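You operate a simulated robot arm through the tools that you are given. There is no shell and no other tool. Be economical: measure what you need, move in short steps, check, and stop when the job is done.

The job below is to be done with a simulated robot arm. You get a single attempt, and the scene is never put back.

TASK
Take the brown cards from the top of the steel bench and put it on the top of the long steel bench. Stack the small white can labelled "corn" from the top of the long steel bench on top of the small white can that says "peas". Put the blue can on the top of the long steel bench away on the top of the supply table. Put the short grey guide block on the top of the side table. Do these in any order. Set down upright: blue can, short grey guide block.

It is judged by the outcome, as a careful person would: the job done as asked, and still so three seconds after it is handed in. It fails if anything else is knocked over, pushed out of place, dropped, spilled or broken.

THE ROBOT
A 6-joint arm with a fingered hand on a trunk, on a base that drives. Base frame: it is fixed to the floor where the robot stands at the start and does not move with it; the origin is under the middle of the robot, x ahead of it, y to its left, z up; the surface under the hand at the start is at about z = 0.9. Lengths are in m, angles in degrees, forces in N, time in s.
With the tool pointing down near the work surface it reaches from about 0.12 to 0.82 m from the robot's upright axis, wherever it stands. Its first joint turns from -166.0 to 166.0 degrees. Places, roughly: blue can (8x8x11 cm) [0.7, 3.5, 1]; brown cards (6x9x3 cm) [0.5, 0.1, 0.9]; short grey guide block [0.5, 5.25, 1]; small white can [0.75, 2, 1]; top of the long steel bench [0.7, 2.6, 0.9]; top of the side table [0.7, 6.6, 0.9]; top of the supply table [0.7, 5.5, 0.9]. Payload 4 kg.
Tool frame: the origin (TCP) lies between the finger pads and is the grasp point; the fingertips stand 0.02 m ahead of it; z points along the fingers, y is the line along which they close. The gripper opens to 0.14 m. The gripper's body begins 0.054 m behind the TCP. The gripper is a hand of 3 fingers: y runs from the thumb to the fingers, the wrist lies at [0, 0, -0.215] in the tool frame, and closing takes about 1.5 s.
Orientation is that of the tool frame in the base frame, as a unit quaternion [x, y, z, w]. With the fingers straight down and closing along the base's y, the tool's x points along the base's -x, its y along +y and its z along -z.

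THE INTERFACE
- The arm moves only by the tool arm_command. Its argument "targets" is a list of rows, each a list of 2 entries, a list of its own where there are three numbers: the shift along the tool's x, y, z in m, then the turn, a rotation vector about the tool's x, y, z in rad. In form: [[[tx, ty, tz], [wx, wy, wz]], ...]. A call has 1 to 20 rows; each row shifts and turns the commanded pose from where the row before left it, along the tool's axes as they then stand. "claw" is the opening, from 0 (shut) to 1 (fully open), set as the call begins (left out, the last holds). Rows are played at 5 a second. More than 0.05 m and 8.6 degrees between two rows, or a gripper value outside its range, and nothing of the call is played. A pose out of reach is approached as far as the arm can. The call stops where the force on the tool passes 40 N (or 10 N more than at its start, if that is more) or the arm is blocked; 0.2 s more then pass. The fingers move at their own pace (about 0.045 m/s each) and stop on an object; they squeeze with about 24 N. The grip force told is the motor's: it shows also when the fingers shut on nothing. Time passes only in rows, and 0.2 s behind the last, so rows that do not move let the fingers close. The reply holds the time, the measured pose of the TCP, the force on the tool along the base axes, the opening and the grip force, in the units named above and with some noise, with the torque about the TCP (base axes, N m) and any sound that the robot's microphone picked up.
- Cameras (640 x 400 px; columns grow to the right, rows downward): "scene" is now at [0.0591, 0.1639, 1.5603]; the picture's right is [-0.34, -0.94, 0.00], its down [-0.63, 0.22, -0.75] and it looks along [0.70, -0.25, -0.67] (base axes); focal length 249 px, centre (320, 200). "wrist" rides on the gripper at [0.074, -0.043, -0.079] in the tool frame; the picture's right is [0.50, 0.87, 0.00], its down [-0.59, 0.34, -0.73] and it looks along [-0.64, 0.37, 0.68] (tool axes); focal length 275 px, centre (320, 200).
- grab_frame(camera): a new picture of that camera. It takes no simulated time.
- slide_trunk(by): slides the trunk up (or, below 0, down) by that many m; the arm and the scene camera ride with it, the base frame stays. It gives what a move gives, with no picture.
- drive_base(legs): drives the robot by 1 to 6 legs, each [ahead, left, turn to the left] in m, m and degrees, along the robot's own axes; the way and the turn of a leg run together, so that a leg with both is an arc; at most 1.5 m and 180 degrees a leg. The arm and the cameras ride along, it lands a little off, and it stops where it bumps. It gives what a move gives.
- finger_targets(finger1, finger2, thumb_bend): sets how far each is bent, from 0 (flat) to 1 (curled in); at 0.3 the hand is open as for a grip, at 0.7 the pads meet at the TCP. One left out holds its place. A second passes; each finger stops where it meets its share of the squeeze, and holds until it gets a number again. A gripper value or a shape takes the hand back. It gives what a move gives, with no picture; readings hold the bend of each and the force on the fingers (four entries, about 0 where the hand has none), thumb and palm.
- preshape(shape): the hand has 3 fingers and takes this shape, open, in about a second: jaw (thumb against the fingers, like two jaws); tri (thumb and two fingers); tip (a fingertip pinch); poke (one finger out to press); point (the index stretched); flat (the hand flat); cup (the hand cupped); fist (a fist). The gripper value then closes the fingers along that shape, each until it touches; the sizes above hold for jaw. It gives what a move gives, with no picture.
- head_to(pan, tilt): turns the head with the scene camera to pan (to the left, within 120 degrees either way) and tilt (down, from -29 to 69), counted from straight ahead of the robot. It gives what a move gives.
- locate(camera, pixels): for up to 12 pixels [column, row] of the newest picture of that camera ("zoom" is the newest enlarged one), the place [x, y, z] in the base frame of the surface seen there, good to about 0.003 m. It takes no simulated time.
- close_up(camera, box): a new picture of the part [left, top, right, bottom] of that camera's present view, enlarged. It takes no simulated time.
- finish_job(): hands the job in; it is judged then, once.

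Keep the steps short. Do not move on a guess: measure, check each grasp and each placing, and mend mistakes. In all there are 110 turns and 78 pictures (those below and enlarged ones count). Leave the gripper open and the arm clear of the work at the hand-in unless told otherwise, and finish with a single line.

The tools are called as a command line: name --argument value ..., lists and objects as JSON in quotes. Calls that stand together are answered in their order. arm_command: Moves the arm, as the interface text tells. Its arguments: {"type":"object","properties":{"targets":{"type":"array","items":{"type":"array"}},"claw":{"type":"number"}},"required":["targets"]} The other tools are called the same way: slide_trunk (by) slides the trunk up or down; preshape (shape) gives the hand a shape; finger_targets (finger1, finger2, thumb_bend) moves the fingers one by one; drive_base (legs) drives the base; head_to (pan, tilt) turns the head that bears the scene camera; grab_frame (camera) takes a picture; locate (camera, pixels) gives the place of the surface under pixels of a picture; close_up (camera, box) takes an enlarged picture of a part of a camera's view; finish_job () hands the job in.

At the start:

```text
clock: 0.0
ee_pos: [0.4243, -0.02, 1.2058]
orientation: [0.0, 1.0, -0.001, 0.0]
ft_force: [0.2, -0.5, -0.1]
torque: [0.01, 0.03, -0.02]
opening: 0.1403
grasp_force: 0.1
shape: jaw
bend: [0.3, 0.3, 0.3]
finger forces: [0.0, 0.0, 0.0, 0.0, 0.0, 0.1]
trunk travel left (down, up): [-0.15, 0.44]
robot x, y, heading: [-0.0009, 0.0016, -0.2]
head pan, tilt: [-19.6, 41.7]
```

scene: 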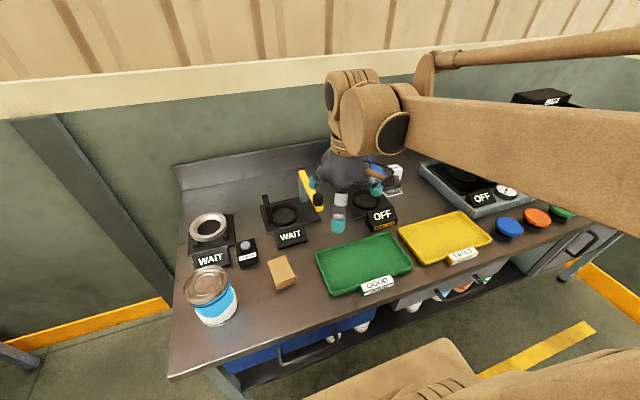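
wrist: 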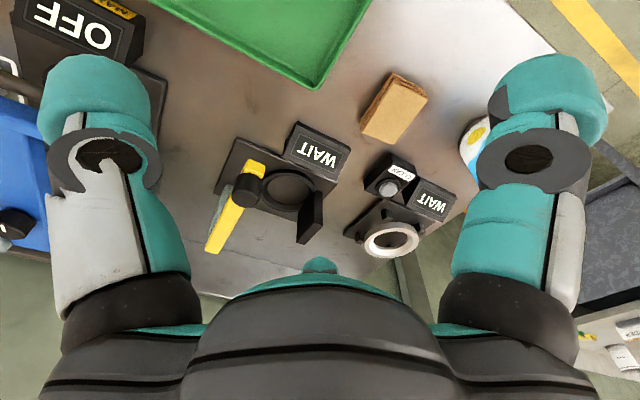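

The brown cards show at about scene pixel (282,272). I'll enlarge that area and measure it.

close_up --camera "scene" --box '[180, 190, 340, 330]'

locate --camera "scene" --pixels '[[282, 268], [268, 262], [287, 255], [297, 277], [277, 288], [300, 310], [240, 290], [210, 275]]'

```text
2.86 times, centred on (260, 260) of scene
```

zoom: 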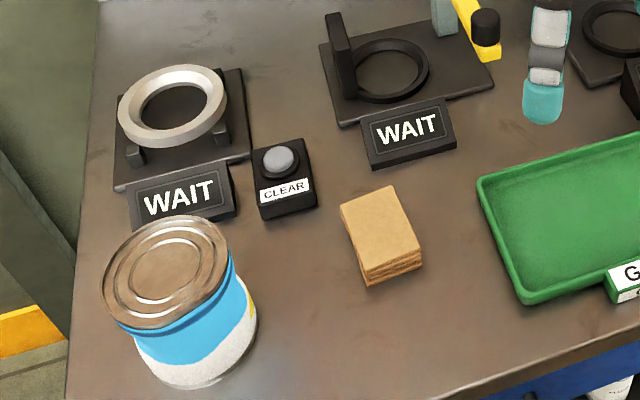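

```text
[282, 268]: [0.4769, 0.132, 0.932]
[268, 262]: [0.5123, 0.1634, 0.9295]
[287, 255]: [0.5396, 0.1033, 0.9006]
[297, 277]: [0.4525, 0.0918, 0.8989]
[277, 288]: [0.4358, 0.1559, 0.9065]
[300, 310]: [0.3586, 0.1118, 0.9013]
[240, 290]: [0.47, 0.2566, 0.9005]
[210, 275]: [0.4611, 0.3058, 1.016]
```

Now the precise top corners of the cards in the enlarged picture.

locate --camera "zoom" --pixels '[[344, 207], [391, 190], [417, 245], [365, 267], [380, 227], [366, 283]]'

```text
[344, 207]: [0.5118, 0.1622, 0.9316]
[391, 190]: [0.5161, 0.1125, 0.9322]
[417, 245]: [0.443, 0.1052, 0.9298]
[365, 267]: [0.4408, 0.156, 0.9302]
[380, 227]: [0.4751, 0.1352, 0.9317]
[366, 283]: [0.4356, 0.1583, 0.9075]
```

Cards are centred about (0.478, 0.134), top z 0.931, long axis roughly x. I'll check the clearance to the button and can.

locate --camera "zoom" --pixels '[[314, 203], [306, 140], [264, 218], [312, 195], [250, 320], [225, 250], [480, 185], [520, 300]]'

close_up --camera "wrist" --box '[0, 0, 640, 400]'

```text
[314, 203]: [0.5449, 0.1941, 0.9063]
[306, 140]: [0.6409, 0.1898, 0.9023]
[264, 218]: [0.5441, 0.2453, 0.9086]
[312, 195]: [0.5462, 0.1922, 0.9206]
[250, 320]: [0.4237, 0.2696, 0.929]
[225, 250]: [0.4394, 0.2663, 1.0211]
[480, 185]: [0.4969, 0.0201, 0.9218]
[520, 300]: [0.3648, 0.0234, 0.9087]
```

```text
1.00 times, centred on (320, 200) of wrist (not enlarged: the box is as wide or as high as the picture)
```

zoom: 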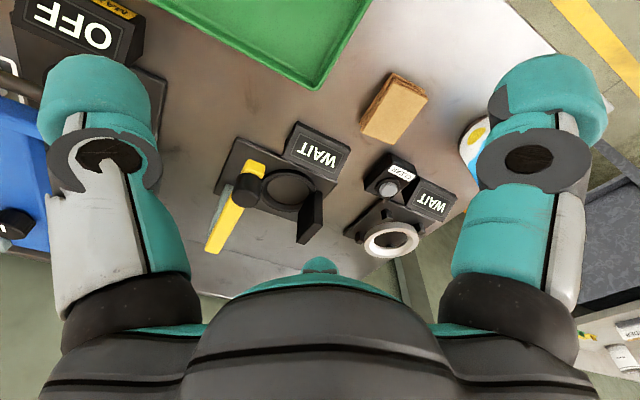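

Neighbours are clear (button at x>0.545, can at y>0.265). I'll move over the cards at height and turn by 5.4°.

arm_command --targets '[[[-0.0135, 0.0385, 0], [0, 0, 0]], [[-0.0135, 0.0385, 0], [0, 0, 0]], [[-0.0135, 0.0385, 0], [0, 0, 0]], [[-0.0135, 0.0385, 0], [0, 0, 0]], [[0, 0, 0.045], [0, 0, -0.094]], [[0, 0, 0.045], [0, 0, 0]], [[0, 0, 0.045], [0, 0, 0]], [[0, 0, 0.045], [0, 0, 0]], [[0, 0, 0], [0, 0, 0]]]' --claw 0.8

grab_frame --camera "wrist"

grab_frame --camera "scene"

```text
clock: 2.0
ee_pos: [0.4781, 0.1329, 1.0246]
orientation: [-0.047, 0.999, 0.0, 0.001]
ft_force: [-0.4, -0.7, -0.7]
torque: [-0.01, 0.01, 0.0]
opening: 0.1121
grasp_force: 0.1
shape: jaw
bend: [0.24, 0.24, 0.23]
finger forces: [0.0, 0.1, 0.0, 0.1, 0.0, 0.1]
trunk travel left (down, up): [-0.15, 0.44]
robot x, y, heading: [-0.0003, -0.0032, 0.0]
head pan, tilt: [-19.6, 41.7]
```

```text
73 pictures are left
```

wrist: 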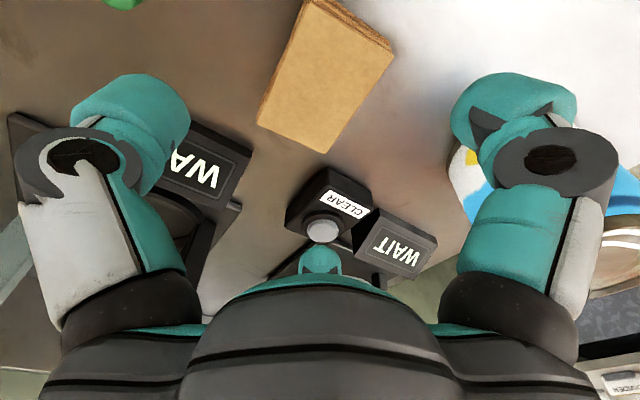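

```text
72 pictures are left
```

scene: 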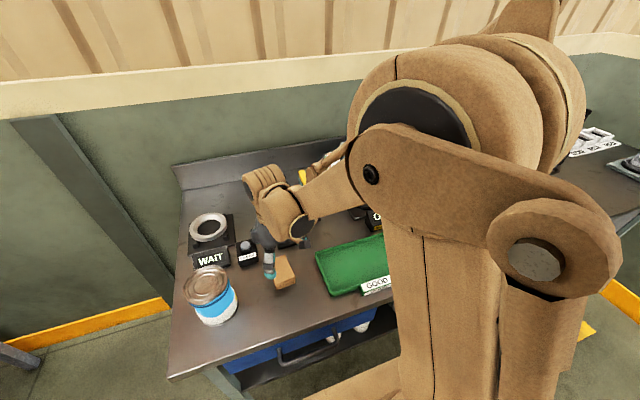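

Before descending I want to know where the fingertips really are, so I'll locate them in the wrist picture.

locate --camera "wrist" --pixels '[[140, 80], [130, 100], [150, 180], [510, 80], [520, 110], [490, 180], [320, 250], [320, 265], [260, 125], [350, 150], [385, 60], [570, 180]]'

```text
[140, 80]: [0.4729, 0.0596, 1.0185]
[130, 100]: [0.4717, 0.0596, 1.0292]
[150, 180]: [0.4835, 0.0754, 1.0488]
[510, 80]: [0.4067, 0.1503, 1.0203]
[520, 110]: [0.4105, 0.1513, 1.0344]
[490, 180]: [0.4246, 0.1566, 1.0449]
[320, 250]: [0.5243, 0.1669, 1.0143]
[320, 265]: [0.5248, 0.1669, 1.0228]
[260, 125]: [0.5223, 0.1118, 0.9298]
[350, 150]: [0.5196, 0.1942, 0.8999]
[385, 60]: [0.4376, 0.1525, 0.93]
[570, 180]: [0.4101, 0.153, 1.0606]
```

The three tips stand about 120° apart. I'll close partly in the air to see along which paths the fingers move.

arm_command --targets '[[[0, 0, 0], [0, 0, 0]], [[0, 0, 0], [0, 0, 0]], [[0, 0, 0], [0, 0, 0]], [[0, 0, 0], [0, 0, 0]], [[0, 0, 0], [0, 0, 0]], [[0, 0, 0], [0, 0, 0]]]' --claw 0.35

grab_frame --camera "wrist"

```text
clock: 3.4
ee_pos: [0.4788, 0.1329, 1.0247]
orientation: [-0.047, 0.999, 0.0, 0.0]
ft_force: [-0.4, 0.5, -0.8]
torque: [0.0, 0.02, 0.04]
opening: 0.0493
grasp_force: 0.1
shape: jaw
bend: [0.4, 0.4, 0.4]
finger forces: [0.1, 0.0, 0.0, 0.0, 0.0, 0.0]
trunk travel left (down, up): [-0.15, 0.44]
robot x, y, heading: [-0.0039, -0.001, 0.0]
head pan, tilt: [-19.6, 41.7]
```

```text
71 pictures are left
```

wrist: 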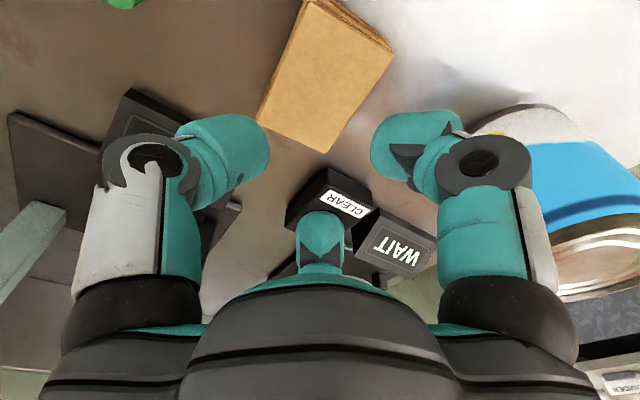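

All three close towards the centre. I'll see what the "tip" shape does before choosing a grasp.

preshape --shape "tip"

grab_frame --camera "wrist"

preshape --shape "jaw"

grab_frame --camera "wrist"

```text
clock: 4.3
ee_pos: [0.4786, 0.1332, 1.0253]
orientation: [-0.047, 0.999, 0.0, 0.0]
ft_force: [0.7, 0.2, -0.5]
torque: [0.02, 0.01, 0.01]
opening: 0.1401
grasp_force: 0.0
shape: tip
bend: [0.3, 0.3, 0.3]
finger forces: [0.1, 0.0, 0.1, 0.1, 0.0, 0.0]
trunk travel left (down, up): [-0.15, 0.44]
robot x, y, heading: [0.0005, -0.0002, -0.1]
head pan, tilt: [-19.6, 41.7]
```

```text
70 pictures are left
```

wrist: 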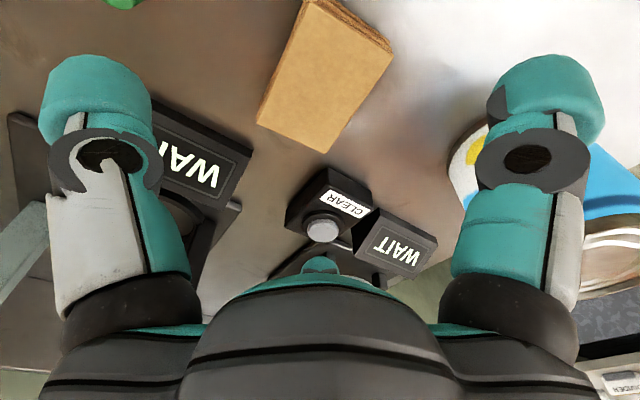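

```text
clock: 5.2
ee_pos: [0.4793, 0.133, 1.0249]
orientation: [-0.047, 0.999, -0.001, 0.0]
ft_force: [-0.4, 0.2, 0.2]
torque: [0.02, 0.01, 0.02]
opening: 0.1397
grasp_force: 0.1
shape: jaw
bend: [0.3, 0.3, 0.3]
finger forces: [0.0, 0.0, 0.1, 0.0, 0.0, 0.0]
trunk travel left (down, up): [-0.15, 0.44]
robot x, y, heading: [-0.0015, 0.0015, -0.2]
head pan, tilt: [-19.6, 41.7]
```

```text
69 pictures are left
```

wrist: 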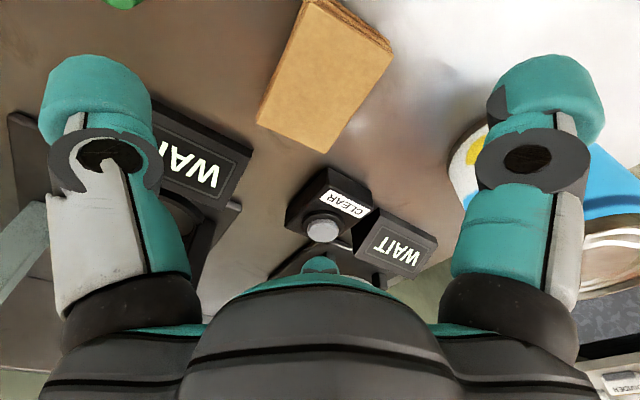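

The geometry is the same: a three-finger radial hand. The best grip is thumb on the far short end and two fingers on the long sides. I'll turn the hand 90° so the thumb faces +x, staying high.

arm_command --targets '[[[0, 0, 0], [0, 0, -0.1428]], [[0, 0, 0], [0, 0, -0.1428]], [[0, 0, 0], [0, 0, -0.1428]], [[0, 0, 0], [0, 0, -0.1428]], [[0, 0, 0], [0, 0, -0.1428]], [[0, 0, 0], [0, 0, -0.1428]], [[0, 0, 0], [0, 0, -0.1428]], [[0, 0, 0], [0, 0, -0.1428]], [[0, 0, 0], [0, 0, -0.1428]], [[0, 0, 0], [0, 0, -0.1428]], [[0, 0, 0], [0, 0, -0.1428]], [[0, 0, 0], [0, 0, 0]]]' --claw 0.8

grab_frame --camera "wrist"

```text
clock: 7.8
ee_pos: [0.4788, 0.1339, 1.0266]
orientation: [0.74, -0.673, 0.001, 0.0]
ft_force: [1.4, 0.4, 0.1]
torque: [0.02, -0.03, 0.04]
opening: 0.1123
grasp_force: 0.0
shape: jaw
bend: [0.24, 0.24, 0.23]
finger forces: [0.0, 0.0, 0.1, 0.1, 0.1, 0.1]
trunk travel left (down, up): [-0.15, 0.44]
robot x, y, heading: [0.0019, 0.0003, 0.2]
head pan, tilt: [-19.6, 41.7]
```

```text
68 pictures are left
```

wrist: 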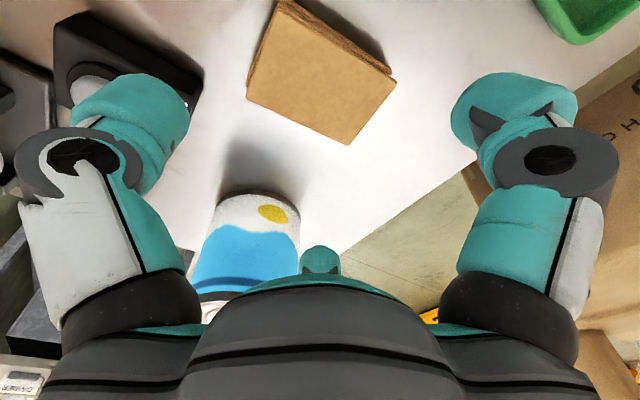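

Aligned with the cards. I'll shift 7 mm towards the thumb and descend to TCP z≈0.925.

arm_command --targets '[[[0, -0.007, 0.02], [0, 0, 0]], [[0, 0, 0.02], [0, 0, 0]], [[0, 0, 0.02], [0, 0, 0]], [[0, 0, 0.02], [0, 0, 0]], [[0, 0, 0.012], [0, 0, 0]], [[0, 0, 0.008], [0, 0, 0]], [[0, 0, 0], [0, 0, 0]]]'

grab_frame --camera "wrist"

```text
clock: 9.4
ee_pos: [0.4859, 0.1343, 0.926]
orientation: [0.74, -0.673, 0.0, 0.001]
ft_force: [0.0, 0.5, 0.1]
torque: [-0.03, -0.01, 0.0]
opening: 0.1124
grasp_force: 0.1
shape: jaw
bend: [0.24, 0.24, 0.23]
finger forces: [0.0, 0.1, 0.0, 0.1, 0.0, 0.1]
trunk travel left (down, up): [-0.15, 0.44]
robot x, y, heading: [-0.0025, -0.0001, 0.1]
head pan, tilt: [-19.6, 41.7]
```

```text
67 pictures are left
```

wrist: 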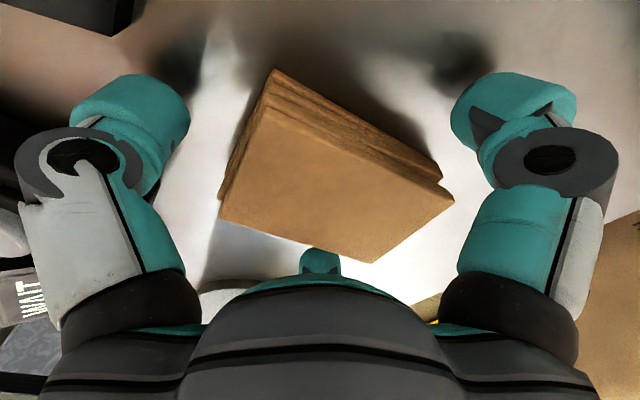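

The thumb (left) faces the short end and a finger lies on each long side. Closing now.

arm_command --targets '[[[0, 0, 0], [0, 0, 0]], [[0, 0, 0], [0, 0, 0]], [[0, 0, 0], [0, 0, 0]], [[0, 0, 0], [0, 0, 0]], [[0, 0, 0], [0, 0, 0]], [[0, 0, 0], [0, 0, 0]], [[0, 0, 0], [0, 0, 0]], [[0, 0, 0], [0, 0, 0]]]' --claw 0

grab_frame --camera "wrist"

```text
clock: 11.2
ee_pos: [0.4859, 0.1343, 0.9248]
orientation: [0.739, -0.673, 0.0, 0.001]
ft_force: [0.7, -0.7, 0.0]
torque: [0.01, 0.0, 0.04]
opening: 0.062
grasp_force: 24.0
shape: jaw
bend: [0.36, 0.36, 0.36]
finger forces: [18.7, 18.9, 0.0, 0.0, 21.4, 0.0]
trunk travel left (down, up): [-0.15, 0.44]
robot x, y, heading: [0.001, -0.0014, -0.2]
head pan, tilt: [-19.6, 41.7]
```

```text
66 pictures are left
```

wrist: 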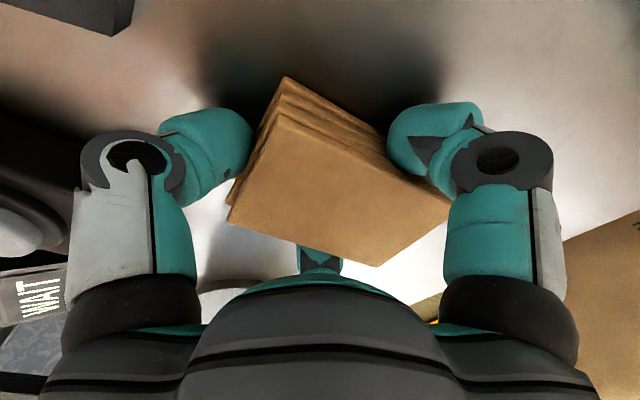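

All three digits press (about 19–21 N). I'll lift in small steps.

arm_command --targets '[[[0, 0, -0.01], [0, 0, 0]], [[0, 0, -0.02], [0, 0, 0]], [[0, 0, -0.03], [0, 0, 0]], [[0, 0, -0.03], [0, 0, 0]], [[0, 0, -0.03], [0, 0, 0]], [[0, 0, -0.03], [0, 0, 0]], [[0, 0, -0.03], [0, 0, 0]], [[0, 0, -0.03], [0, 0, 0]], [[0, 0, -0.03], [0, 0, 0]], [[0, 0, 0], [0, 0, 0]]]'

grab_frame --camera "wrist"

```text
clock: 13.4
ee_pos: [0.4875, 0.1345, 1.1664]
orientation: [0.74, -0.673, 0.0, 0.0]
ft_force: [0.1, 0.6, 0.1]
torque: [-0.03, -0.01, -0.02]
opening: 0.0618
grasp_force: 24.0
shape: jaw
bend: [0.36, 0.36, 0.36]
finger forces: [18.8, 19.0, 0.1, 0.0, 21.3, 0.0]
trunk travel left (down, up): [-0.15, 0.44]
robot x, y, heading: [0.0031, 0.0035, -0.0]
head pan, tilt: [-19.6, 41.7]
```

```text
65 pictures are left
```

wrist: 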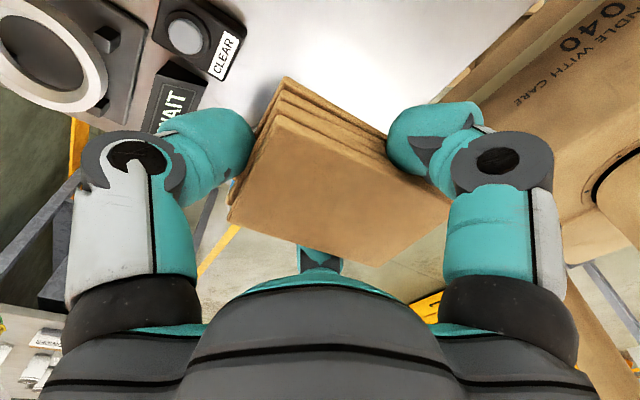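

The cards are held. I'll raise the trunk and look left along the route.

slide_trunk --by 0.2

head_to --pan 75 --tilt 25

grab_frame --camera "scene"

```text
clock: 15.6
ee_pos: [0.4873, 0.1329, 1.3655]
orientation: [0.74, -0.673, 0.0, 0.0]
ft_force: [0.3, -0.6, -0.1]
torque: [0.0, 0.01, 0.02]
opening: 0.062
grasp_force: 23.6
shape: jaw
bend: [0.36, 0.36, 0.36]
finger forces: [18.8, 19.0, 0.0, 0.1, 21.3, 0.0]
trunk travel left (down, up): [-0.35, 0.24]
robot x, y, heading: [-0.0018, 0.0013, 0.1]
head pan, tilt: [-19.6, 41.7]
```

```text
clock: 17.3
ee_pos: [0.4872, 0.134, 1.3657]
orientation: [0.74, -0.673, 0.0, 0.0]
ft_force: [-0.8, 0.1, -0.7]
torque: [-0.02, 0.0, -0.01]
opening: 0.0621
grasp_force: 24.7
shape: jaw
bend: [0.36, 0.36, 0.36]
finger forces: [18.8, 19.0, 0.0, 0.0, 21.3, 0.0]
trunk travel left (down, up): [-0.35, 0.24]
robot x, y, heading: [-0.003, -0.0013, 0.0]
head pan, tilt: [75.0, 25.0]
```

```text
64 pictures are left
```

scene: 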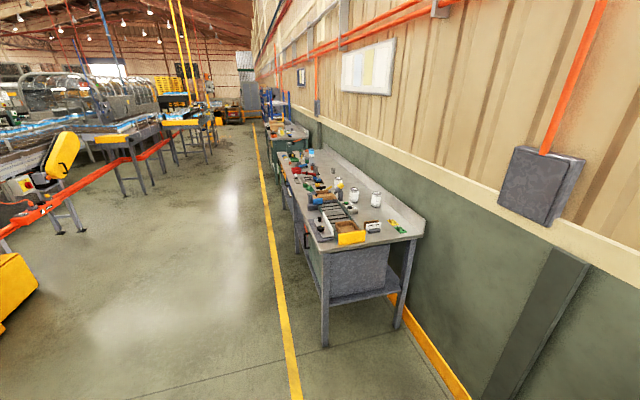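

The floor is clear and the hand is well above the clutter. I'll drive left to about y=2.2.

drive_base --legs '[[0, 1.1, 0], [0, 1.1, 0]]'

head_to --pan 20 --tilt 42

grab_frame --camera "scene"

```text
clock: 28.1
ee_pos: [0.4814, 2.3364, 1.3658]
orientation: [0.741, -0.672, -0.001, 0.0]
ft_force: [0.7, 0.1, 0.8]
torque: [0.0, 0.02, 0.06]
opening: 0.062
grasp_force: 24.0
shape: jaw
bend: [0.36, 0.36, 0.36]
finger forces: [18.7, 19.2, 0.0, 0.0, 21.3, 0.0]
trunk travel left (down, up): [-0.35, 0.24]
robot x, y, heading: [-0.009, 2.2011, 0.2]
head pan, tilt: [75.0, 25.0]
```

```text
clock: 29.4
ee_pos: [0.4817, 2.3358, 1.3658]
orientation: [0.741, -0.671, 0.0, -0.001]
ft_force: [0.1, -0.2, -0.1]
torque: [-0.02, -0.02, 0.0]
opening: 0.0622
grasp_force: 24.0
shape: jaw
bend: [0.36, 0.36, 0.36]
finger forces: [18.8, 19.2, 0.0, 0.0, 21.2, 0.0]
trunk travel left (down, up): [-0.35, 0.24]
robot x, y, heading: [-0.0036, 2.1956, 0.6]
head pan, tilt: [20.0, 42.0]
```

```text
63 pictures are left
```

scene: 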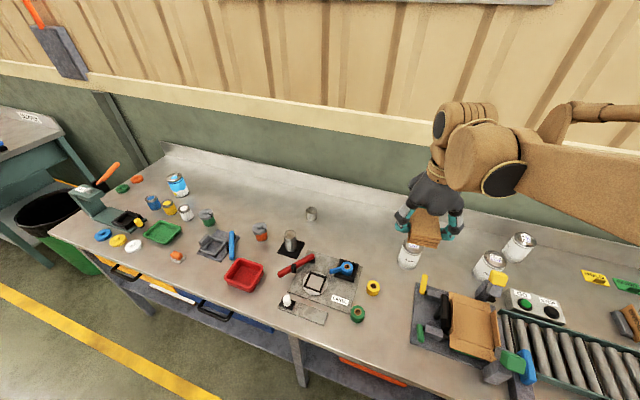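

I see three white cans at right and clear bench around (350,235). Measuring both.

close_up --camera "scene" --box '[380, 200, 580, 325]'

locate --camera "scene" --pixels '[[410, 245], [408, 262], [490, 258], [520, 240], [350, 235], [310, 213], [373, 287], [340, 268], [260, 230], [240, 210], [292, 235], [380, 250]]'

```text
3.20 times, centred on (480, 262) of scene
```

zoom: 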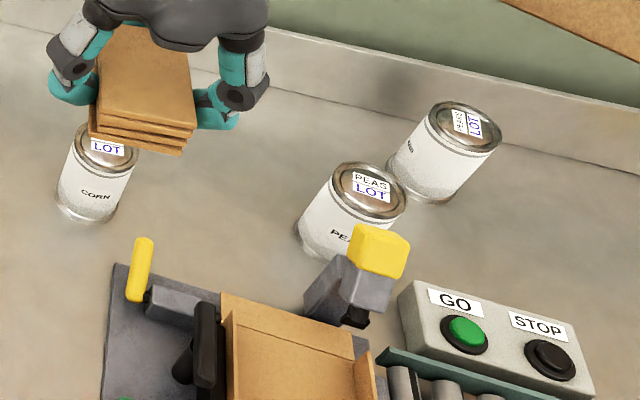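

```text
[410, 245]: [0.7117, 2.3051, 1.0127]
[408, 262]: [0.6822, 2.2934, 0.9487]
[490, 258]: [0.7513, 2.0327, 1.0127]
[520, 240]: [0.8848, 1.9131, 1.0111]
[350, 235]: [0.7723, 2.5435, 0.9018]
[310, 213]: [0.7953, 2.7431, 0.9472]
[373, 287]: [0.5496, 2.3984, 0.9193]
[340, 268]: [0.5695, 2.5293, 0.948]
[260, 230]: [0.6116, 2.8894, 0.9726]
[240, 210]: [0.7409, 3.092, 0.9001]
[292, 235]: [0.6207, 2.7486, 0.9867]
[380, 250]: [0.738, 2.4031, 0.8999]
```

Corn is at about (0.71, 2.305) and peas at (0.76, 2.035). I'll set the cards on clear bench near (0.72, 2.55), so I'll drive to face it.

drive_base --legs '[[0, 0.36, 0]]'

head_to --pan 0 --tilt 42

grab_frame --camera "scene"

```text
clock: 31.7
ee_pos: [0.4792, 2.6978, 1.3664]
orientation: [0.742, -0.671, 0.001, 0.001]
ft_force: [-0.2, 1.2, -0.1]
torque: [0.0, -0.01, 0.0]
opening: 0.0619
grasp_force: 23.9
shape: jaw
bend: [0.36, 0.36, 0.36]
finger forces: [18.8, 19.2, 0.0, 0.0, 21.3, 0.0]
trunk travel left (down, up): [-0.35, 0.24]
robot x, y, heading: [-0.0043, 2.5618, 0.1]
head pan, tilt: [20.0, 42.0]
```

```text
clock: 32.5
ee_pos: [0.4787, 2.6973, 1.366]
orientation: [0.741, -0.671, 0.0, 0.001]
ft_force: [-0.7, -0.4, -1.0]
torque: [-0.02, 0.01, -0.02]
opening: 0.0619
grasp_force: 24.2
shape: jaw
bend: [0.36, 0.36, 0.36]
finger forces: [18.8, 19.2, 0.0, 0.1, 21.3, 0.1]
trunk travel left (down, up): [-0.35, 0.24]
robot x, y, heading: [-0.0093, 2.5614, 0.2]
head pan, tilt: [0.0, 42.0]
```

```text
61 pictures are left
```

scene: 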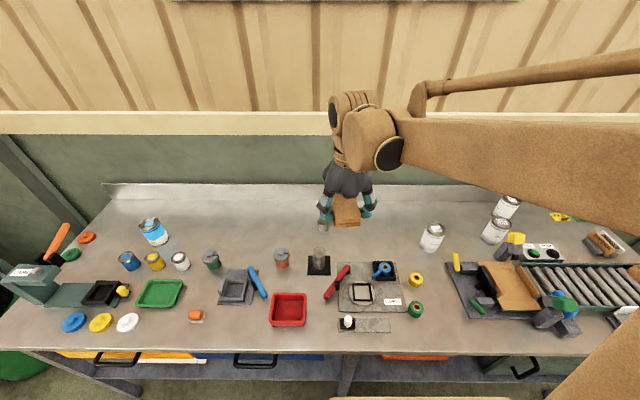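

locate --camera "scene" --pixels '[[385, 245], [370, 263], [395, 262], [400, 230], [350, 250], [319, 250], [331, 256], [432, 228], [415, 250], [385, 225]]'

```text
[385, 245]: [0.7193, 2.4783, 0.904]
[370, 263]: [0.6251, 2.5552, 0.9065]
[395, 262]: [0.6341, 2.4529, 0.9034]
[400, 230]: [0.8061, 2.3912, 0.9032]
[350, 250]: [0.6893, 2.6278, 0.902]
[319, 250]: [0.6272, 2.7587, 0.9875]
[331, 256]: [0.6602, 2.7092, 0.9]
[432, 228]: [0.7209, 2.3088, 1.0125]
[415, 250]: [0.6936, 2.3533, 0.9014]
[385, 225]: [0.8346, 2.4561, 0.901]
```

Clear spot confirmed. I'll move the hand over (0.735, 2.53), then lower the trunk.

arm_command --targets '[[[0.0273, -0.034, 0], [0, 0, 0]], [[0.0273, -0.034, 0], [0, 0, 0]], [[0.0273, -0.034, 0], [0, 0, 0]], [[0.0273, -0.034, 0], [0, 0, 0]], [[0.0273, -0.034, 0], [0, 0, 0]], [[0.0273, -0.034, 0], [0, 0, 0]], [[0.0273, -0.034, 0], [0, 0, 0]], [[0, 0, 0], [0, 0, 0]]]'

slide_trunk --by -0.33

grab_frame --camera "scene"

```text
clock: 34.3
ee_pos: [0.7023, 2.6944, 1.3662]
orientation: [0.731, -0.682, 0.004, 0.003]
ft_force: [-0.7, 0.1, 0.2]
torque: [-0.01, -0.04, 0.01]
opening: 0.0618
grasp_force: 24.1
shape: jaw
bend: [0.36, 0.36, 0.36]
finger forces: [18.8, 19.2, 0.1, 0.1, 21.1, 0.1]
out of reach, approached as far as the arm can: row 2, 3, 4, 5, 6, 7
trunk travel left (down, up): [-0.35, 0.24]
robot x, y, heading: [-0.011, 2.5601, 0.5]
head pan, tilt: [0.0, 42.0]
```

```text
clock: 37.6
ee_pos: [0.7021, 2.6946, 1.0365]
orientation: [0.731, -0.683, 0.004, 0.003]
ft_force: [-1.2, 0.6, 0.0]
torque: [0.0, 0.02, 0.0]
opening: 0.0616
grasp_force: 23.3
shape: jaw
bend: [0.36, 0.36, 0.36]
finger forces: [18.7, 19.2, 0.1, 0.0, 21.0, 0.1]
trunk travel left (down, up): [-0.02, 0.57]
robot x, y, heading: [-0.0036, 2.5606, 0.5]
head pan, tilt: [0.0, 42.0]
```

```text
60 pictures are left
```

scene: 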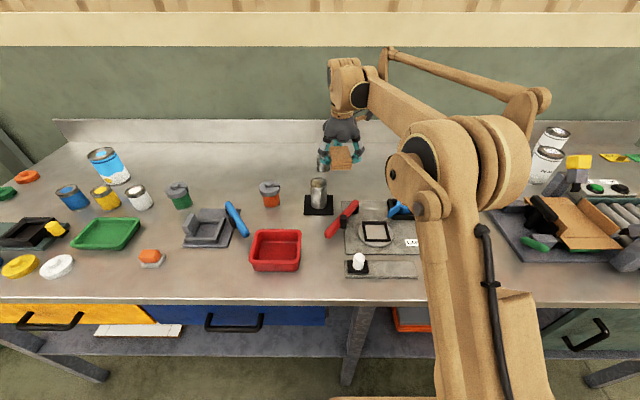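

The arm fell short at that height. I'll send still rows to see where the commanded pose is now.

arm_command --targets '[[[0, 0, 0], [0, 0, 0]], [[0, 0, 0], [0, 0, 0]]]'

```text
clock: 38.2
ee_pos: [0.7027, 2.6943, 1.0367]
orientation: [0.731, -0.682, 0.005, 0.003]
ft_force: [-1.2, -0.6, -1.0]
torque: [0.02, -0.02, 0.0]
opening: 0.0616
grasp_force: 24.0
shape: jaw
bend: [0.36, 0.36, 0.36]
finger forces: [18.8, 19.2, 0.0, 0.0, 21.1, 0.0]
trunk travel left (down, up): [-0.02, 0.57]
robot x, y, heading: [-0.0045, 2.5602, 0.3]
head pan, tilt: [0.0, 42.0]
```

The command follows the actual pose. I'll move 0.165 m towards −y, to about (0.72, 2.53).

arm_command --targets '[[[0.0412, -0.0015, 0], [0, 0, 0]], [[0.0412, -0.0015, 0], [0, 0, 0]], [[0.0412, -0.0015, 0], [0, 0, 0]], [[0.0412, -0.0015, 0], [0, 0, 0]], [[0, 0, 0], [0, 0, 0]]]'

grab_frame --camera "wrist"

```text
clock: 39.4
ee_pos: [0.7003, 2.6623, 1.037]
orientation: [0.715, -0.699, 0.009, 0.007]
ft_force: [0.5, -0.4, -1.6]
torque: [0.03, -0.01, 0.01]
opening: 0.0617
grasp_force: 24.0
shape: jaw
bend: [0.36, 0.36, 0.36]
finger forces: [18.8, 19.2, 0.0, 0.1, 21.2, 0.0]
out of reach, approached as far as the arm can: row 1, 2, 3, 4
trunk travel left (down, up): [-0.02, 0.57]
robot x, y, heading: [-0.006, 2.5621, 0.4]
head pan, tilt: [0.0, 42.0]
```

```text
59 pictures are left
```

wrist: 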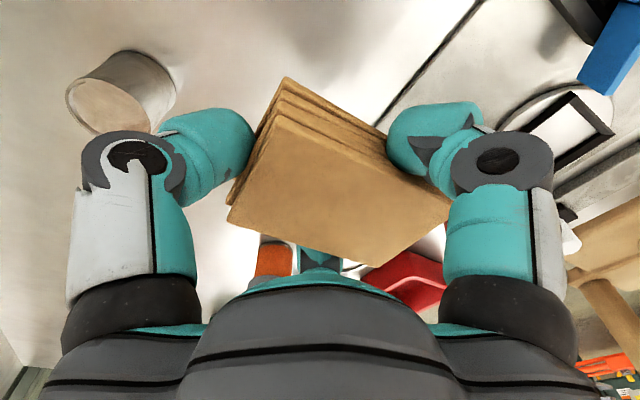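

The arm is too high relative to the trunk. I'll raise the trunk 0.15 m and lower the arm by as much, then retry.

slide_trunk --by 0.15

arm_command --targets '[[[0, 0, 0.03], [0, 0, 0]], [[0, 0, 0.03], [0, 0, 0]], [[0, 0, 0.03], [0, 0, 0]], [[0, 0, 0.03], [0, 0, 0]], [[0, 0, 0.02], [0, 0, 0]], [[0.03, 0, 0], [0, 0, 0]], [[0.03, 0, 0], [0, 0, 0]], [[0.03, 0, 0], [0, 0, 0]], [[0.03, 0, 0], [0, 0, 0]], [[0, 0, 0], [0, 0, 0]]]'

```text
clock: 41.1
ee_pos: [0.7008, 2.6622, 1.1871]
orientation: [0.717, -0.697, 0.01, 0.007]
ft_force: [-1.1, 0.8, -0.9]
torque: [0.02, 0.01, 0.0]
opening: 0.0615
grasp_force: 24.4
shape: jaw
bend: [0.36, 0.36, 0.36]
finger forces: [18.8, 19.1, 0.1, 0.0, 21.2, 0.0]
trunk travel left (down, up): [-0.17, 0.42]
robot x, y, heading: [-0.0098, 2.5564, 0.7]
head pan, tilt: [0.0, 42.0]
```

```text
clock: 43.3
ee_pos: [0.6933, 2.6384, 1.0505]
orientation: [-0.705, 0.709, -0.014, -0.01]
ft_force: [-0.5, -0.3, -0.5]
torque: [0.02, -0.01, -0.02]
opening: 0.0619
grasp_force: 24.0
shape: jaw
bend: [0.36, 0.36, 0.36]
finger forces: [18.8, 19.2, 0.1, 0.0, 21.1, 0.1]
out of reach, approached as far as the arm can: row 6, 7, 8, 9
trunk travel left (down, up): [-0.17, 0.42]
robot x, y, heading: [-0.0054, 2.5578, 0.4]
head pan, tilt: [0.0, 42.0]
```

The last wrist joint is at its limit in this heading. I'll turn the hand by 0.2 rad the other way (the cards' yaw is free), correct the 2° tilt, and then shift.

arm_command --targets '[[[0, 0, 0], [0, -0.034, 0]], [[0, 0, 0], [0, 0, 0.1]], [[0, 0, 0], [0, 0, 0.1]], [[0.0333, -0.0162, 0], [0, 0, 0]], [[0.0333, -0.0162, 0], [0, 0, 0]], [[0.0333, -0.0162, 0], [0, 0, 0]], [[0, 0, 0], [0, 0, 0]]]'

grab_frame --camera "scene"

```text
clock: 44.9
ee_pos: [0.7209, 2.5464, 1.0466]
orientation: [-0.643, 0.766, 0.004, 0.005]
ft_force: [1.0, 0.6, 0.4]
torque: [-0.02, -0.01, 0.02]
opening: 0.0618
grasp_force: 23.8
shape: jaw
bend: [0.36, 0.36, 0.36]
finger forces: [19.0, 19.2, 0.0, 0.0, 20.9, 0.1]
out of reach, approached as far as the arm can: row 1
trunk travel left (down, up): [-0.17, 0.42]
robot x, y, heading: [-0.0077, 2.5582, 0.3]
head pan, tilt: [0.0, 42.0]
```

```text
58 pictures are left
```

scene: 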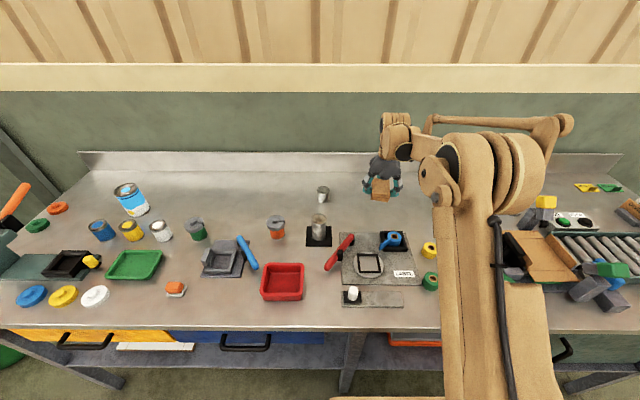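

Over the clear spot and nearly vertical. Descending to just above contact, then gently to the bench.

arm_command --targets '[[[0, 0, 0.03], [0, 0, 0]], [[0, 0, 0.03], [0, 0, 0]], [[0, 0, 0.03], [0, 0, 0]], [[0, 0, 0.016], [0, 0, 0]], [[0, 0, 0.006], [0, 0, 0]], [[0, 0, 0.004], [0, 0, 0]], [[0, 0, 0], [0, 0, 0]]]'

grab_frame --camera "wrist"

```text
clock: 46.5
ee_pos: [0.7213, 2.5488, 0.9331]
orientation: [-0.643, 0.766, 0.003, 0.005]
ft_force: [-0.3, -1.0, 0.1]
torque: [0.0, -0.03, -0.02]
opening: 0.0616
grasp_force: 23.6
shape: jaw
bend: [0.36, 0.36, 0.36]
finger forces: [18.8, 19.3, 0.1, 0.1, 20.8, 0.1]
trunk travel left (down, up): [-0.17, 0.42]
robot x, y, heading: [-0.0089, 2.5595, 0.4]
head pan, tilt: [0.0, 42.0]
```

```text
57 pictures are left
```

wrist: 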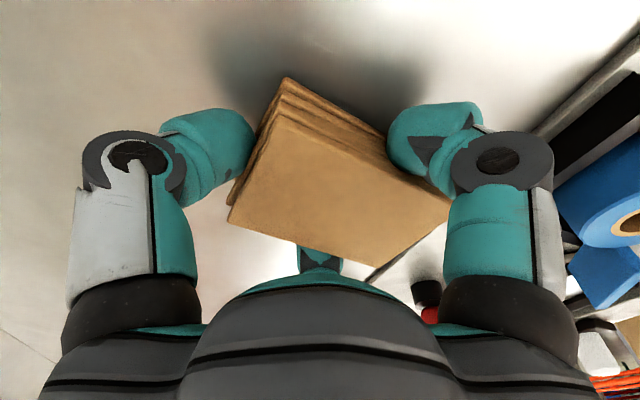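

arm_command --targets '[[[0, 0, 0.003], [0, 0, 0]], [[0, 0, 0.002], [0, 0, 0]], [[0, 0, 0.002], [0, 0, 0]], [[0, 0, 0], [0, 0, 0]]]'

```text
clock: 47.5
ee_pos: [0.7208, 2.5493, 0.9265]
orientation: [-0.642, 0.766, 0.003, 0.005]
ft_force: [0.4, 0.3, -0.3]
torque: [0.0, 0.03, 0.01]
opening: 0.0615
grasp_force: 23.7
shape: jaw
bend: [0.36, 0.36, 0.36]
finger forces: [18.9, 19.3, 0.0, 0.0, 20.8, 0.0]
trunk travel left (down, up): [-0.17, 0.42]
robot x, y, heading: [-0.0081, 2.5609, 0.4]
head pan, tilt: [0.0, 42.0]
```

arm_command --targets '[[[0, 0, 0.001], [0, 0, 0]], [[0, 0, 0.001], [0, 0, 0]], [[0, 0, 0.001], [0, 0, 0]], [[0, 0, 0], [0, 0, 0]]]'

```text
clock: 48.5
ee_pos: [0.7209, 2.5485, 0.9244]
orientation: [-0.642, 0.766, 0.003, 0.006]
ft_force: [4.5, 0.3, 14.0]
torque: [-0.11, -0.06, -0.01]
opening: 0.0622
grasp_force: 23.9
shape: jaw
bend: [0.36, 0.36, 0.36]
finger forces: [21.5, 21.2, 0.1, 0.0, 24.5, 0.1]
trunk travel left (down, up): [-0.17, 0.42]
robot x, y, heading: [-0.0088, 2.5595, 0.2]
head pan, tilt: [0.0, 42.0]
```

The cards have touched down (14 N). I'll open the hand and retreat upward.

arm_command --targets '[[[0, 0, -0.001], [0, 0, 0]], [[0, 0, 0], [0, 0, 0]], [[0, 0, 0], [0, 0, 0]], [[0, 0, 0], [0, 0, 0]], [[0, 0, 0], [0, 0, 0]], [[0, 0, 0], [0, 0, 0]], [[0, 0, -0.02], [0, 0, 0]], [[0, 0, -0.04], [0, 0, 0]], [[0, 0, -0.04], [0, 0, 0]], [[0, 0, -0.04], [0, 0, 0]], [[0, 0, -0.04], [0, 0, 0]], [[0, 0, -0.04], [0, 0, 0]]]' --claw 0.9

grab_frame --camera "wrist"

```text
clock: 51.1
ee_pos: [0.7219, 2.5471, 1.1455]
orientation: [-0.642, 0.766, 0.003, 0.006]
ft_force: [-0.4, -0.1, 0.0]
torque: [0.02, -0.01, 0.04]
opening: 0.126
grasp_force: 0.0
shape: jaw
bend: [0.24, 0.24, 0.23]
finger forces: [0.0, 0.1, 0.0, 0.0, 0.0, 0.0]
trunk travel left (down, up): [-0.17, 0.42]
robot x, y, heading: [-0.0076, 2.562, 0.4]
head pan, tilt: [0.0, 42.0]
```

```text
56 pictures are left
```

wrist: 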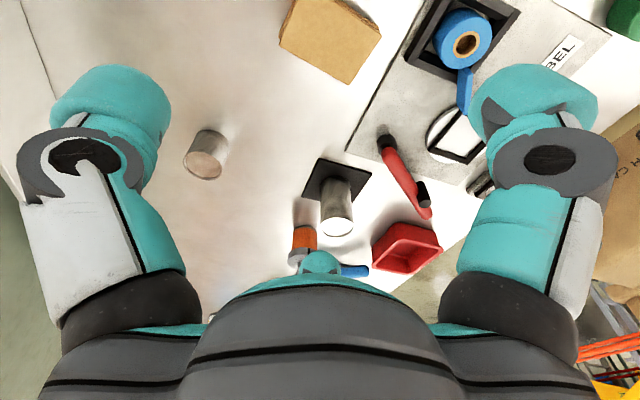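

The cards stand well on the bench. I'll raise the trunk a little and drive to y≈2.15 for the cans.

slide_trunk --by 0.1

drive_base --legs '[[0, -0.4, 0]]'

grab_frame --camera "scene"

```text
clock: 52.5
ee_pos: [0.7218, 2.5475, 1.2444]
orientation: [-0.643, 0.766, 0.003, 0.006]
ft_force: [0.1, -0.5, -0.1]
torque: [-0.01, -0.01, 0.01]
opening: 0.1259
grasp_force: 0.1
shape: jaw
bend: [0.24, 0.24, 0.23]
finger forces: [0.0, 0.0, 0.0, 0.0, 0.0, 0.0]
trunk travel left (down, up): [-0.27, 0.32]
robot x, y, heading: [-0.0071, 2.5606, 0.3]
head pan, tilt: [0.0, 42.0]
```

```text
clock: 55.0
ee_pos: [0.7252, 2.1469, 1.2446]
orientation: [-0.644, 0.765, 0.003, 0.005]
ft_force: [0.2, -1.4, -0.9]
torque: [-0.03, 0.04, 0.01]
opening: 0.126
grasp_force: 0.1
shape: jaw
bend: [0.24, 0.24, 0.23]
finger forces: [0.0, 0.0, 0.0, 0.0, 0.1, 0.0]
trunk travel left (down, up): [-0.27, 0.32]
robot x, y, heading: [-0.004, 2.1606, 0.5]
head pan, tilt: [0.0, 42.0]
```

```text
55 pictures are left
```

scene: 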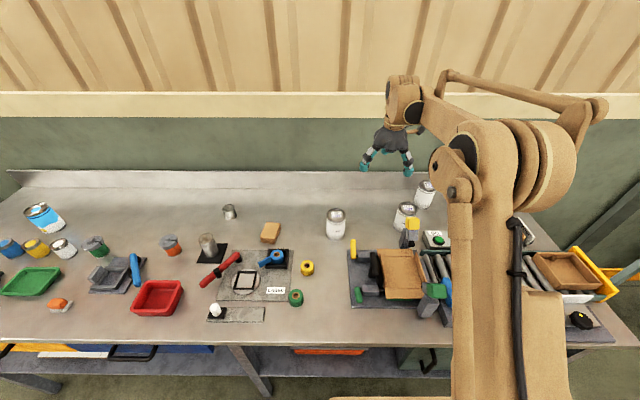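

close_up --camera "scene" --box '[300, 170, 460, 270]'

```text
4.00 times, centred on (380, 220) of scene
```

zoom: 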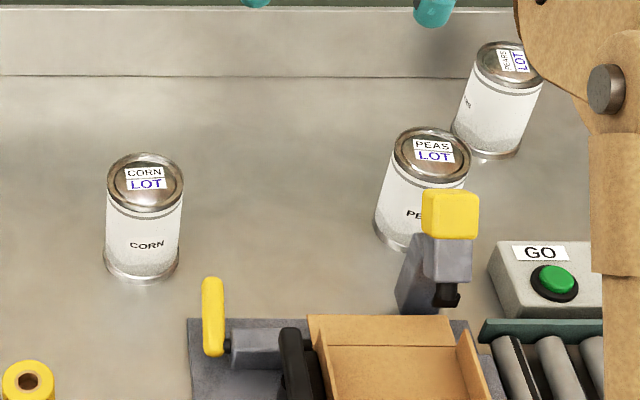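

The middle can is PEAS and the rear one PEARS. Measuring the rims and the yellow knobs.

locate --camera "zoom" --pixels '[[145, 183], [112, 178], [180, 180], [145, 156], [145, 208], [431, 155], [397, 152], [466, 156], [432, 131], [430, 184], [213, 285], [450, 200]]'

```text
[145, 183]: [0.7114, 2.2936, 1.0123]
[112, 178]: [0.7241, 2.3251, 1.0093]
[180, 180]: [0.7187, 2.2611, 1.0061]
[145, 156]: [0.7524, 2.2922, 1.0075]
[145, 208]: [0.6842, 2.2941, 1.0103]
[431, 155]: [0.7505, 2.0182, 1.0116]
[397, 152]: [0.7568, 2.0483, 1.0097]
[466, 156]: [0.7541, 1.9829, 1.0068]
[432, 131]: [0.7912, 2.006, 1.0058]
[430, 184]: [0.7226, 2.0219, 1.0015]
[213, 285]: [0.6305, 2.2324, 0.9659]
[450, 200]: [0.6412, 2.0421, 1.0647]
```

I'll turn the hand 20° away from the wrist limit and move over the corn can at (0.718, 2.293), staying high.

arm_command --targets '[[[0, 0, 0], [0, 0, 0.117]], [[0, 0, 0], [0, 0, 0.117]], [[0, 0, 0], [0, 0, 0.117]], [[-0.0307, 0.0198, 0.02], [0, 0, 0]], [[-0.0307, 0.0198, 0.02], [0, 0, 0]], [[-0.0307, 0.0198, 0.02], [0, 0, 0]], [[-0.0307, 0.0198, 0.02], [0, 0, 0]], [[0, 0, 0.02], [0, 0, 0]], [[0, 0, 0], [0, 0, 0]]]' --claw 1

grab_frame --camera "wrist"

```text
clock: 57.0
ee_pos: [0.7173, 2.2946, 1.1451]
orientation: [-0.5, 0.866, 0.004, 0.003]
ft_force: [-0.5, -0.4, 0.1]
torque: [0.04, -0.02, 0.01]
opening: 0.1399
grasp_force: 0.1
shape: jaw
bend: [0.3, 0.3, 0.3]
finger forces: [0.0, 0.1, 0.1, 0.1, 0.0, 0.1]
trunk travel left (down, up): [-0.27, 0.32]
robot x, y, heading: [-0.0022, 2.1616, 0.5]
head pan, tilt: [0.0, 42.0]
```

```text
53 pictures are left
```

wrist: 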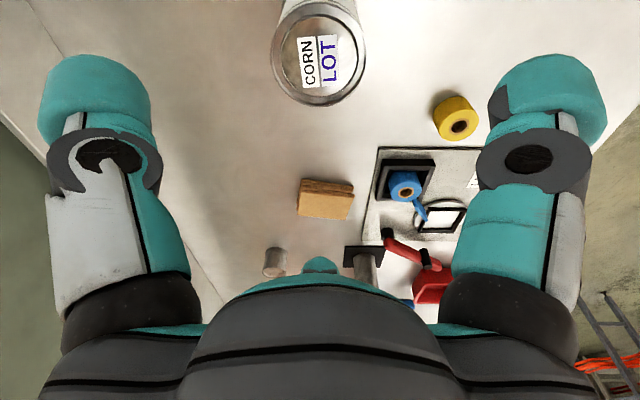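

The can sits centred in the wrist view (column 320). Checking its centre from here.

locate --camera "wrist" --pixels '[[277, 55], [363, 58], [320, 101], [320, 55], [340, 8], [320, 10], [290, 88], [352, 88]]'

```text
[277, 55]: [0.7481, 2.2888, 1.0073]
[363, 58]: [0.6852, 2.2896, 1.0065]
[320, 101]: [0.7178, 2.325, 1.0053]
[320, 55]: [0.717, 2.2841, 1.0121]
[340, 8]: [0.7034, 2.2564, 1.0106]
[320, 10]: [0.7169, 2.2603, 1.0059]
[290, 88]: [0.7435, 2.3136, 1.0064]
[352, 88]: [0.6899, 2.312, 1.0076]
```

The centre is (0.717, 2.292), 3 mm off. Correcting and descending to TCP z 0.985.

arm_command --targets '[[[0.0026, -0.0015, 0.03], [0, 0, 0]], [[0, 0, 0.03], [0, 0, 0]], [[0, 0, 0.03], [0, 0, 0]], [[0, 0, 0.03], [0, 0, 0]], [[0, 0, 0.02], [0, 0, 0]], [[0, 0, 0.02], [0, 0, 0]], [[0, 0, 0], [0, 0, 0]]]'

grab_frame --camera "wrist"

```text
clock: 58.5
ee_pos: [0.7175, 2.293, 0.985]
orientation: [-0.5, 0.866, 0.004, 0.004]
ft_force: [-0.5, 0.5, 0.0]
torque: [0.0, 0.02, -0.01]
opening: 0.1402
grasp_force: 0.1
shape: jaw
bend: [0.3, 0.3, 0.3]
finger forces: [0.1, 0.0, 0.0, 0.1, 0.0, 0.1]
trunk travel left (down, up): [-0.27, 0.32]
robot x, y, heading: [-0.0039, 2.1576, 0.7]
head pan, tilt: [0.0, 42.0]
```

```text
52 pictures are left
```

wrist: 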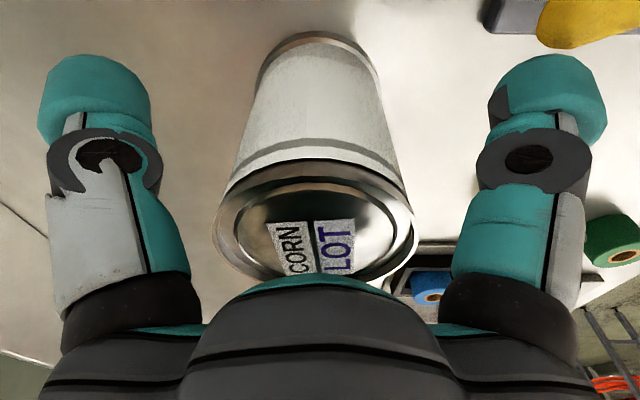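

Well centred. Closing on the can.

arm_command --targets '[[[0, 0, 0], [0, 0, 0]], [[0, 0, 0], [0, 0, 0]], [[0, 0, 0], [0, 0, 0]], [[0, 0, 0], [0, 0, 0]], [[0, 0, 0], [0, 0, 0]], [[0, 0, 0], [0, 0, 0]], [[0, 0, 0], [0, 0, 0]], [[0, 0, 0], [0, 0, 0]]]' --claw 0

arm_command --targets '[[[0, 0, -0.01], [0, 0, 0]], [[0, 0, -0.02], [0, 0, 0]], [[0, 0, -0.03], [0, 0, 0]], [[0, 0, -0.03], [0, 0, 0]], [[0, 0, -0.03], [0, 0, 0]], [[0, 0, -0.03], [0, 0, 0]], [[0, 0, -0.03], [0, 0, 0]], [[0, 0, 0], [0, 0, 0]]]'

grab_frame --camera "wrist"

```text
clock: 60.4
ee_pos: [0.7172, 2.2929, 0.986]
orientation: [-0.5, 0.866, 0.004, 0.003]
ft_force: [0.0, -0.3, 0.7]
torque: [-0.03, -0.04, 0.0]
opening: 0.066
grasp_force: 24.3
shape: jaw
bend: [0.36, 0.35, 0.33]
finger forces: [21.4, 21.4, 0.0, 0.0, 21.9, 0.0]
trunk travel left (down, up): [-0.27, 0.32]
robot x, y, heading: [-0.0025, 2.1612, 0.3]
head pan, tilt: [0.0, 42.0]
```

```text
clock: 62.1
ee_pos: [0.7189, 2.2916, 1.1652]
orientation: [-0.499, 0.867, 0.004, 0.003]
ft_force: [0.1, 0.0, -4.0]
torque: [0.0, 0.0, -0.05]
opening: 0.0662
grasp_force: 23.8
shape: jaw
bend: [0.36, 0.35, 0.33]
finger forces: [21.4, 21.4, 0.0, 0.1, 21.9, 0.0]
trunk travel left (down, up): [-0.27, 0.32]
robot x, y, heading: [-0.0048, 2.1595, 0.4]
head pan, tilt: [0.0, 42.0]
```

```text
51 pictures are left
```

wrist: 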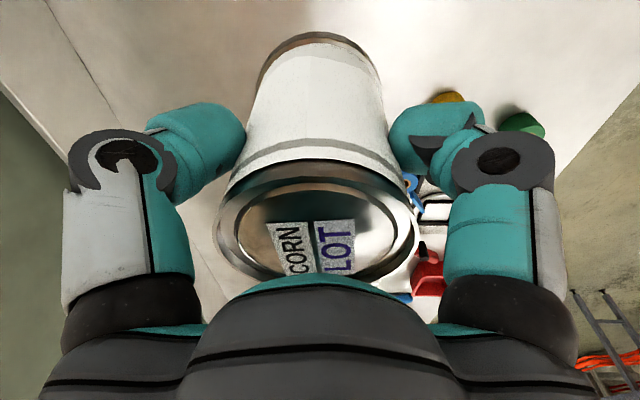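

The corn can is held (4 N load). I'll lift a bit more and move to just above the peas can at (0.756, 2.0155), clear of the yellow tower.

arm_command --targets '[[[0, 0, -0.04], [0, 0, 0]], [[0.0315, -0.0243, 0], [0, 0, 0]], [[0.0315, -0.0243, 0], [0, 0, 0]], [[0.0315, -0.0243, 0], [0, 0, 0]], [[0.0315, -0.0243, 0], [0, 0, 0]], [[0.0315, -0.0243, 0], [0, 0, 0]], [[0.0315, -0.0243, 0], [0, 0, 0]], [[0.0315, -0.0243, 0], [0, 0, 0]], [[0, 0, 0], [0, 0, 0]]]'

grab_frame --camera "scene"

grab_frame --camera "wrist"

```text
clock: 64.2
ee_pos: [0.7557, 2.0138, 1.2046]
orientation: [-0.5, 0.866, 0.004, 0.004]
ft_force: [-0.2, 0.4, -4.5]
torque: [0.01, 0.01, 0.01]
opening: 0.0659
grasp_force: 23.9
shape: jaw
bend: [0.36, 0.35, 0.33]
finger forces: [21.4, 21.6, 0.0, 0.0, 21.9, 0.0]
trunk travel left (down, up): [-0.27, 0.32]
robot x, y, heading: [-0.0026, 2.1616, 0.4]
head pan, tilt: [0.0, 42.0]
```

```text
50 pictures are left
```

scene: 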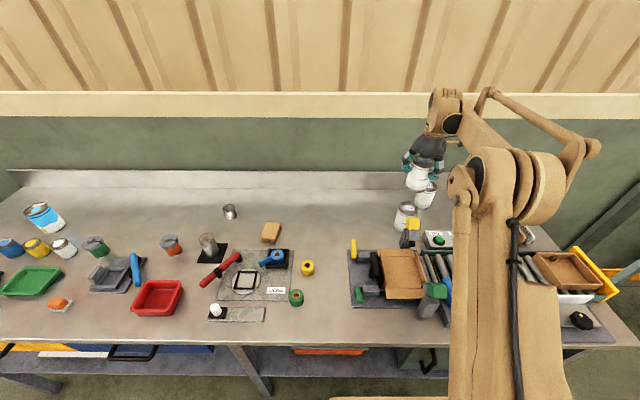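

```text
49 pictures are left
```

wrist: 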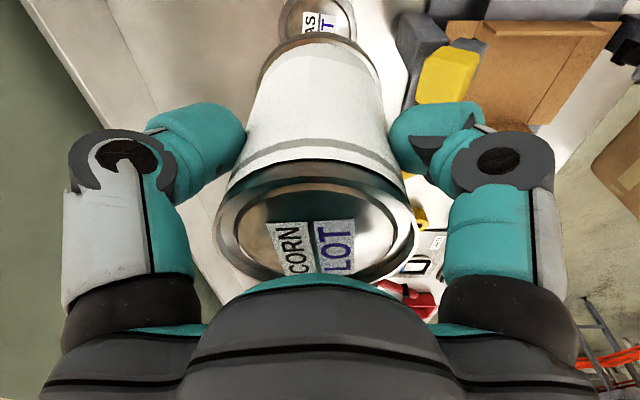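

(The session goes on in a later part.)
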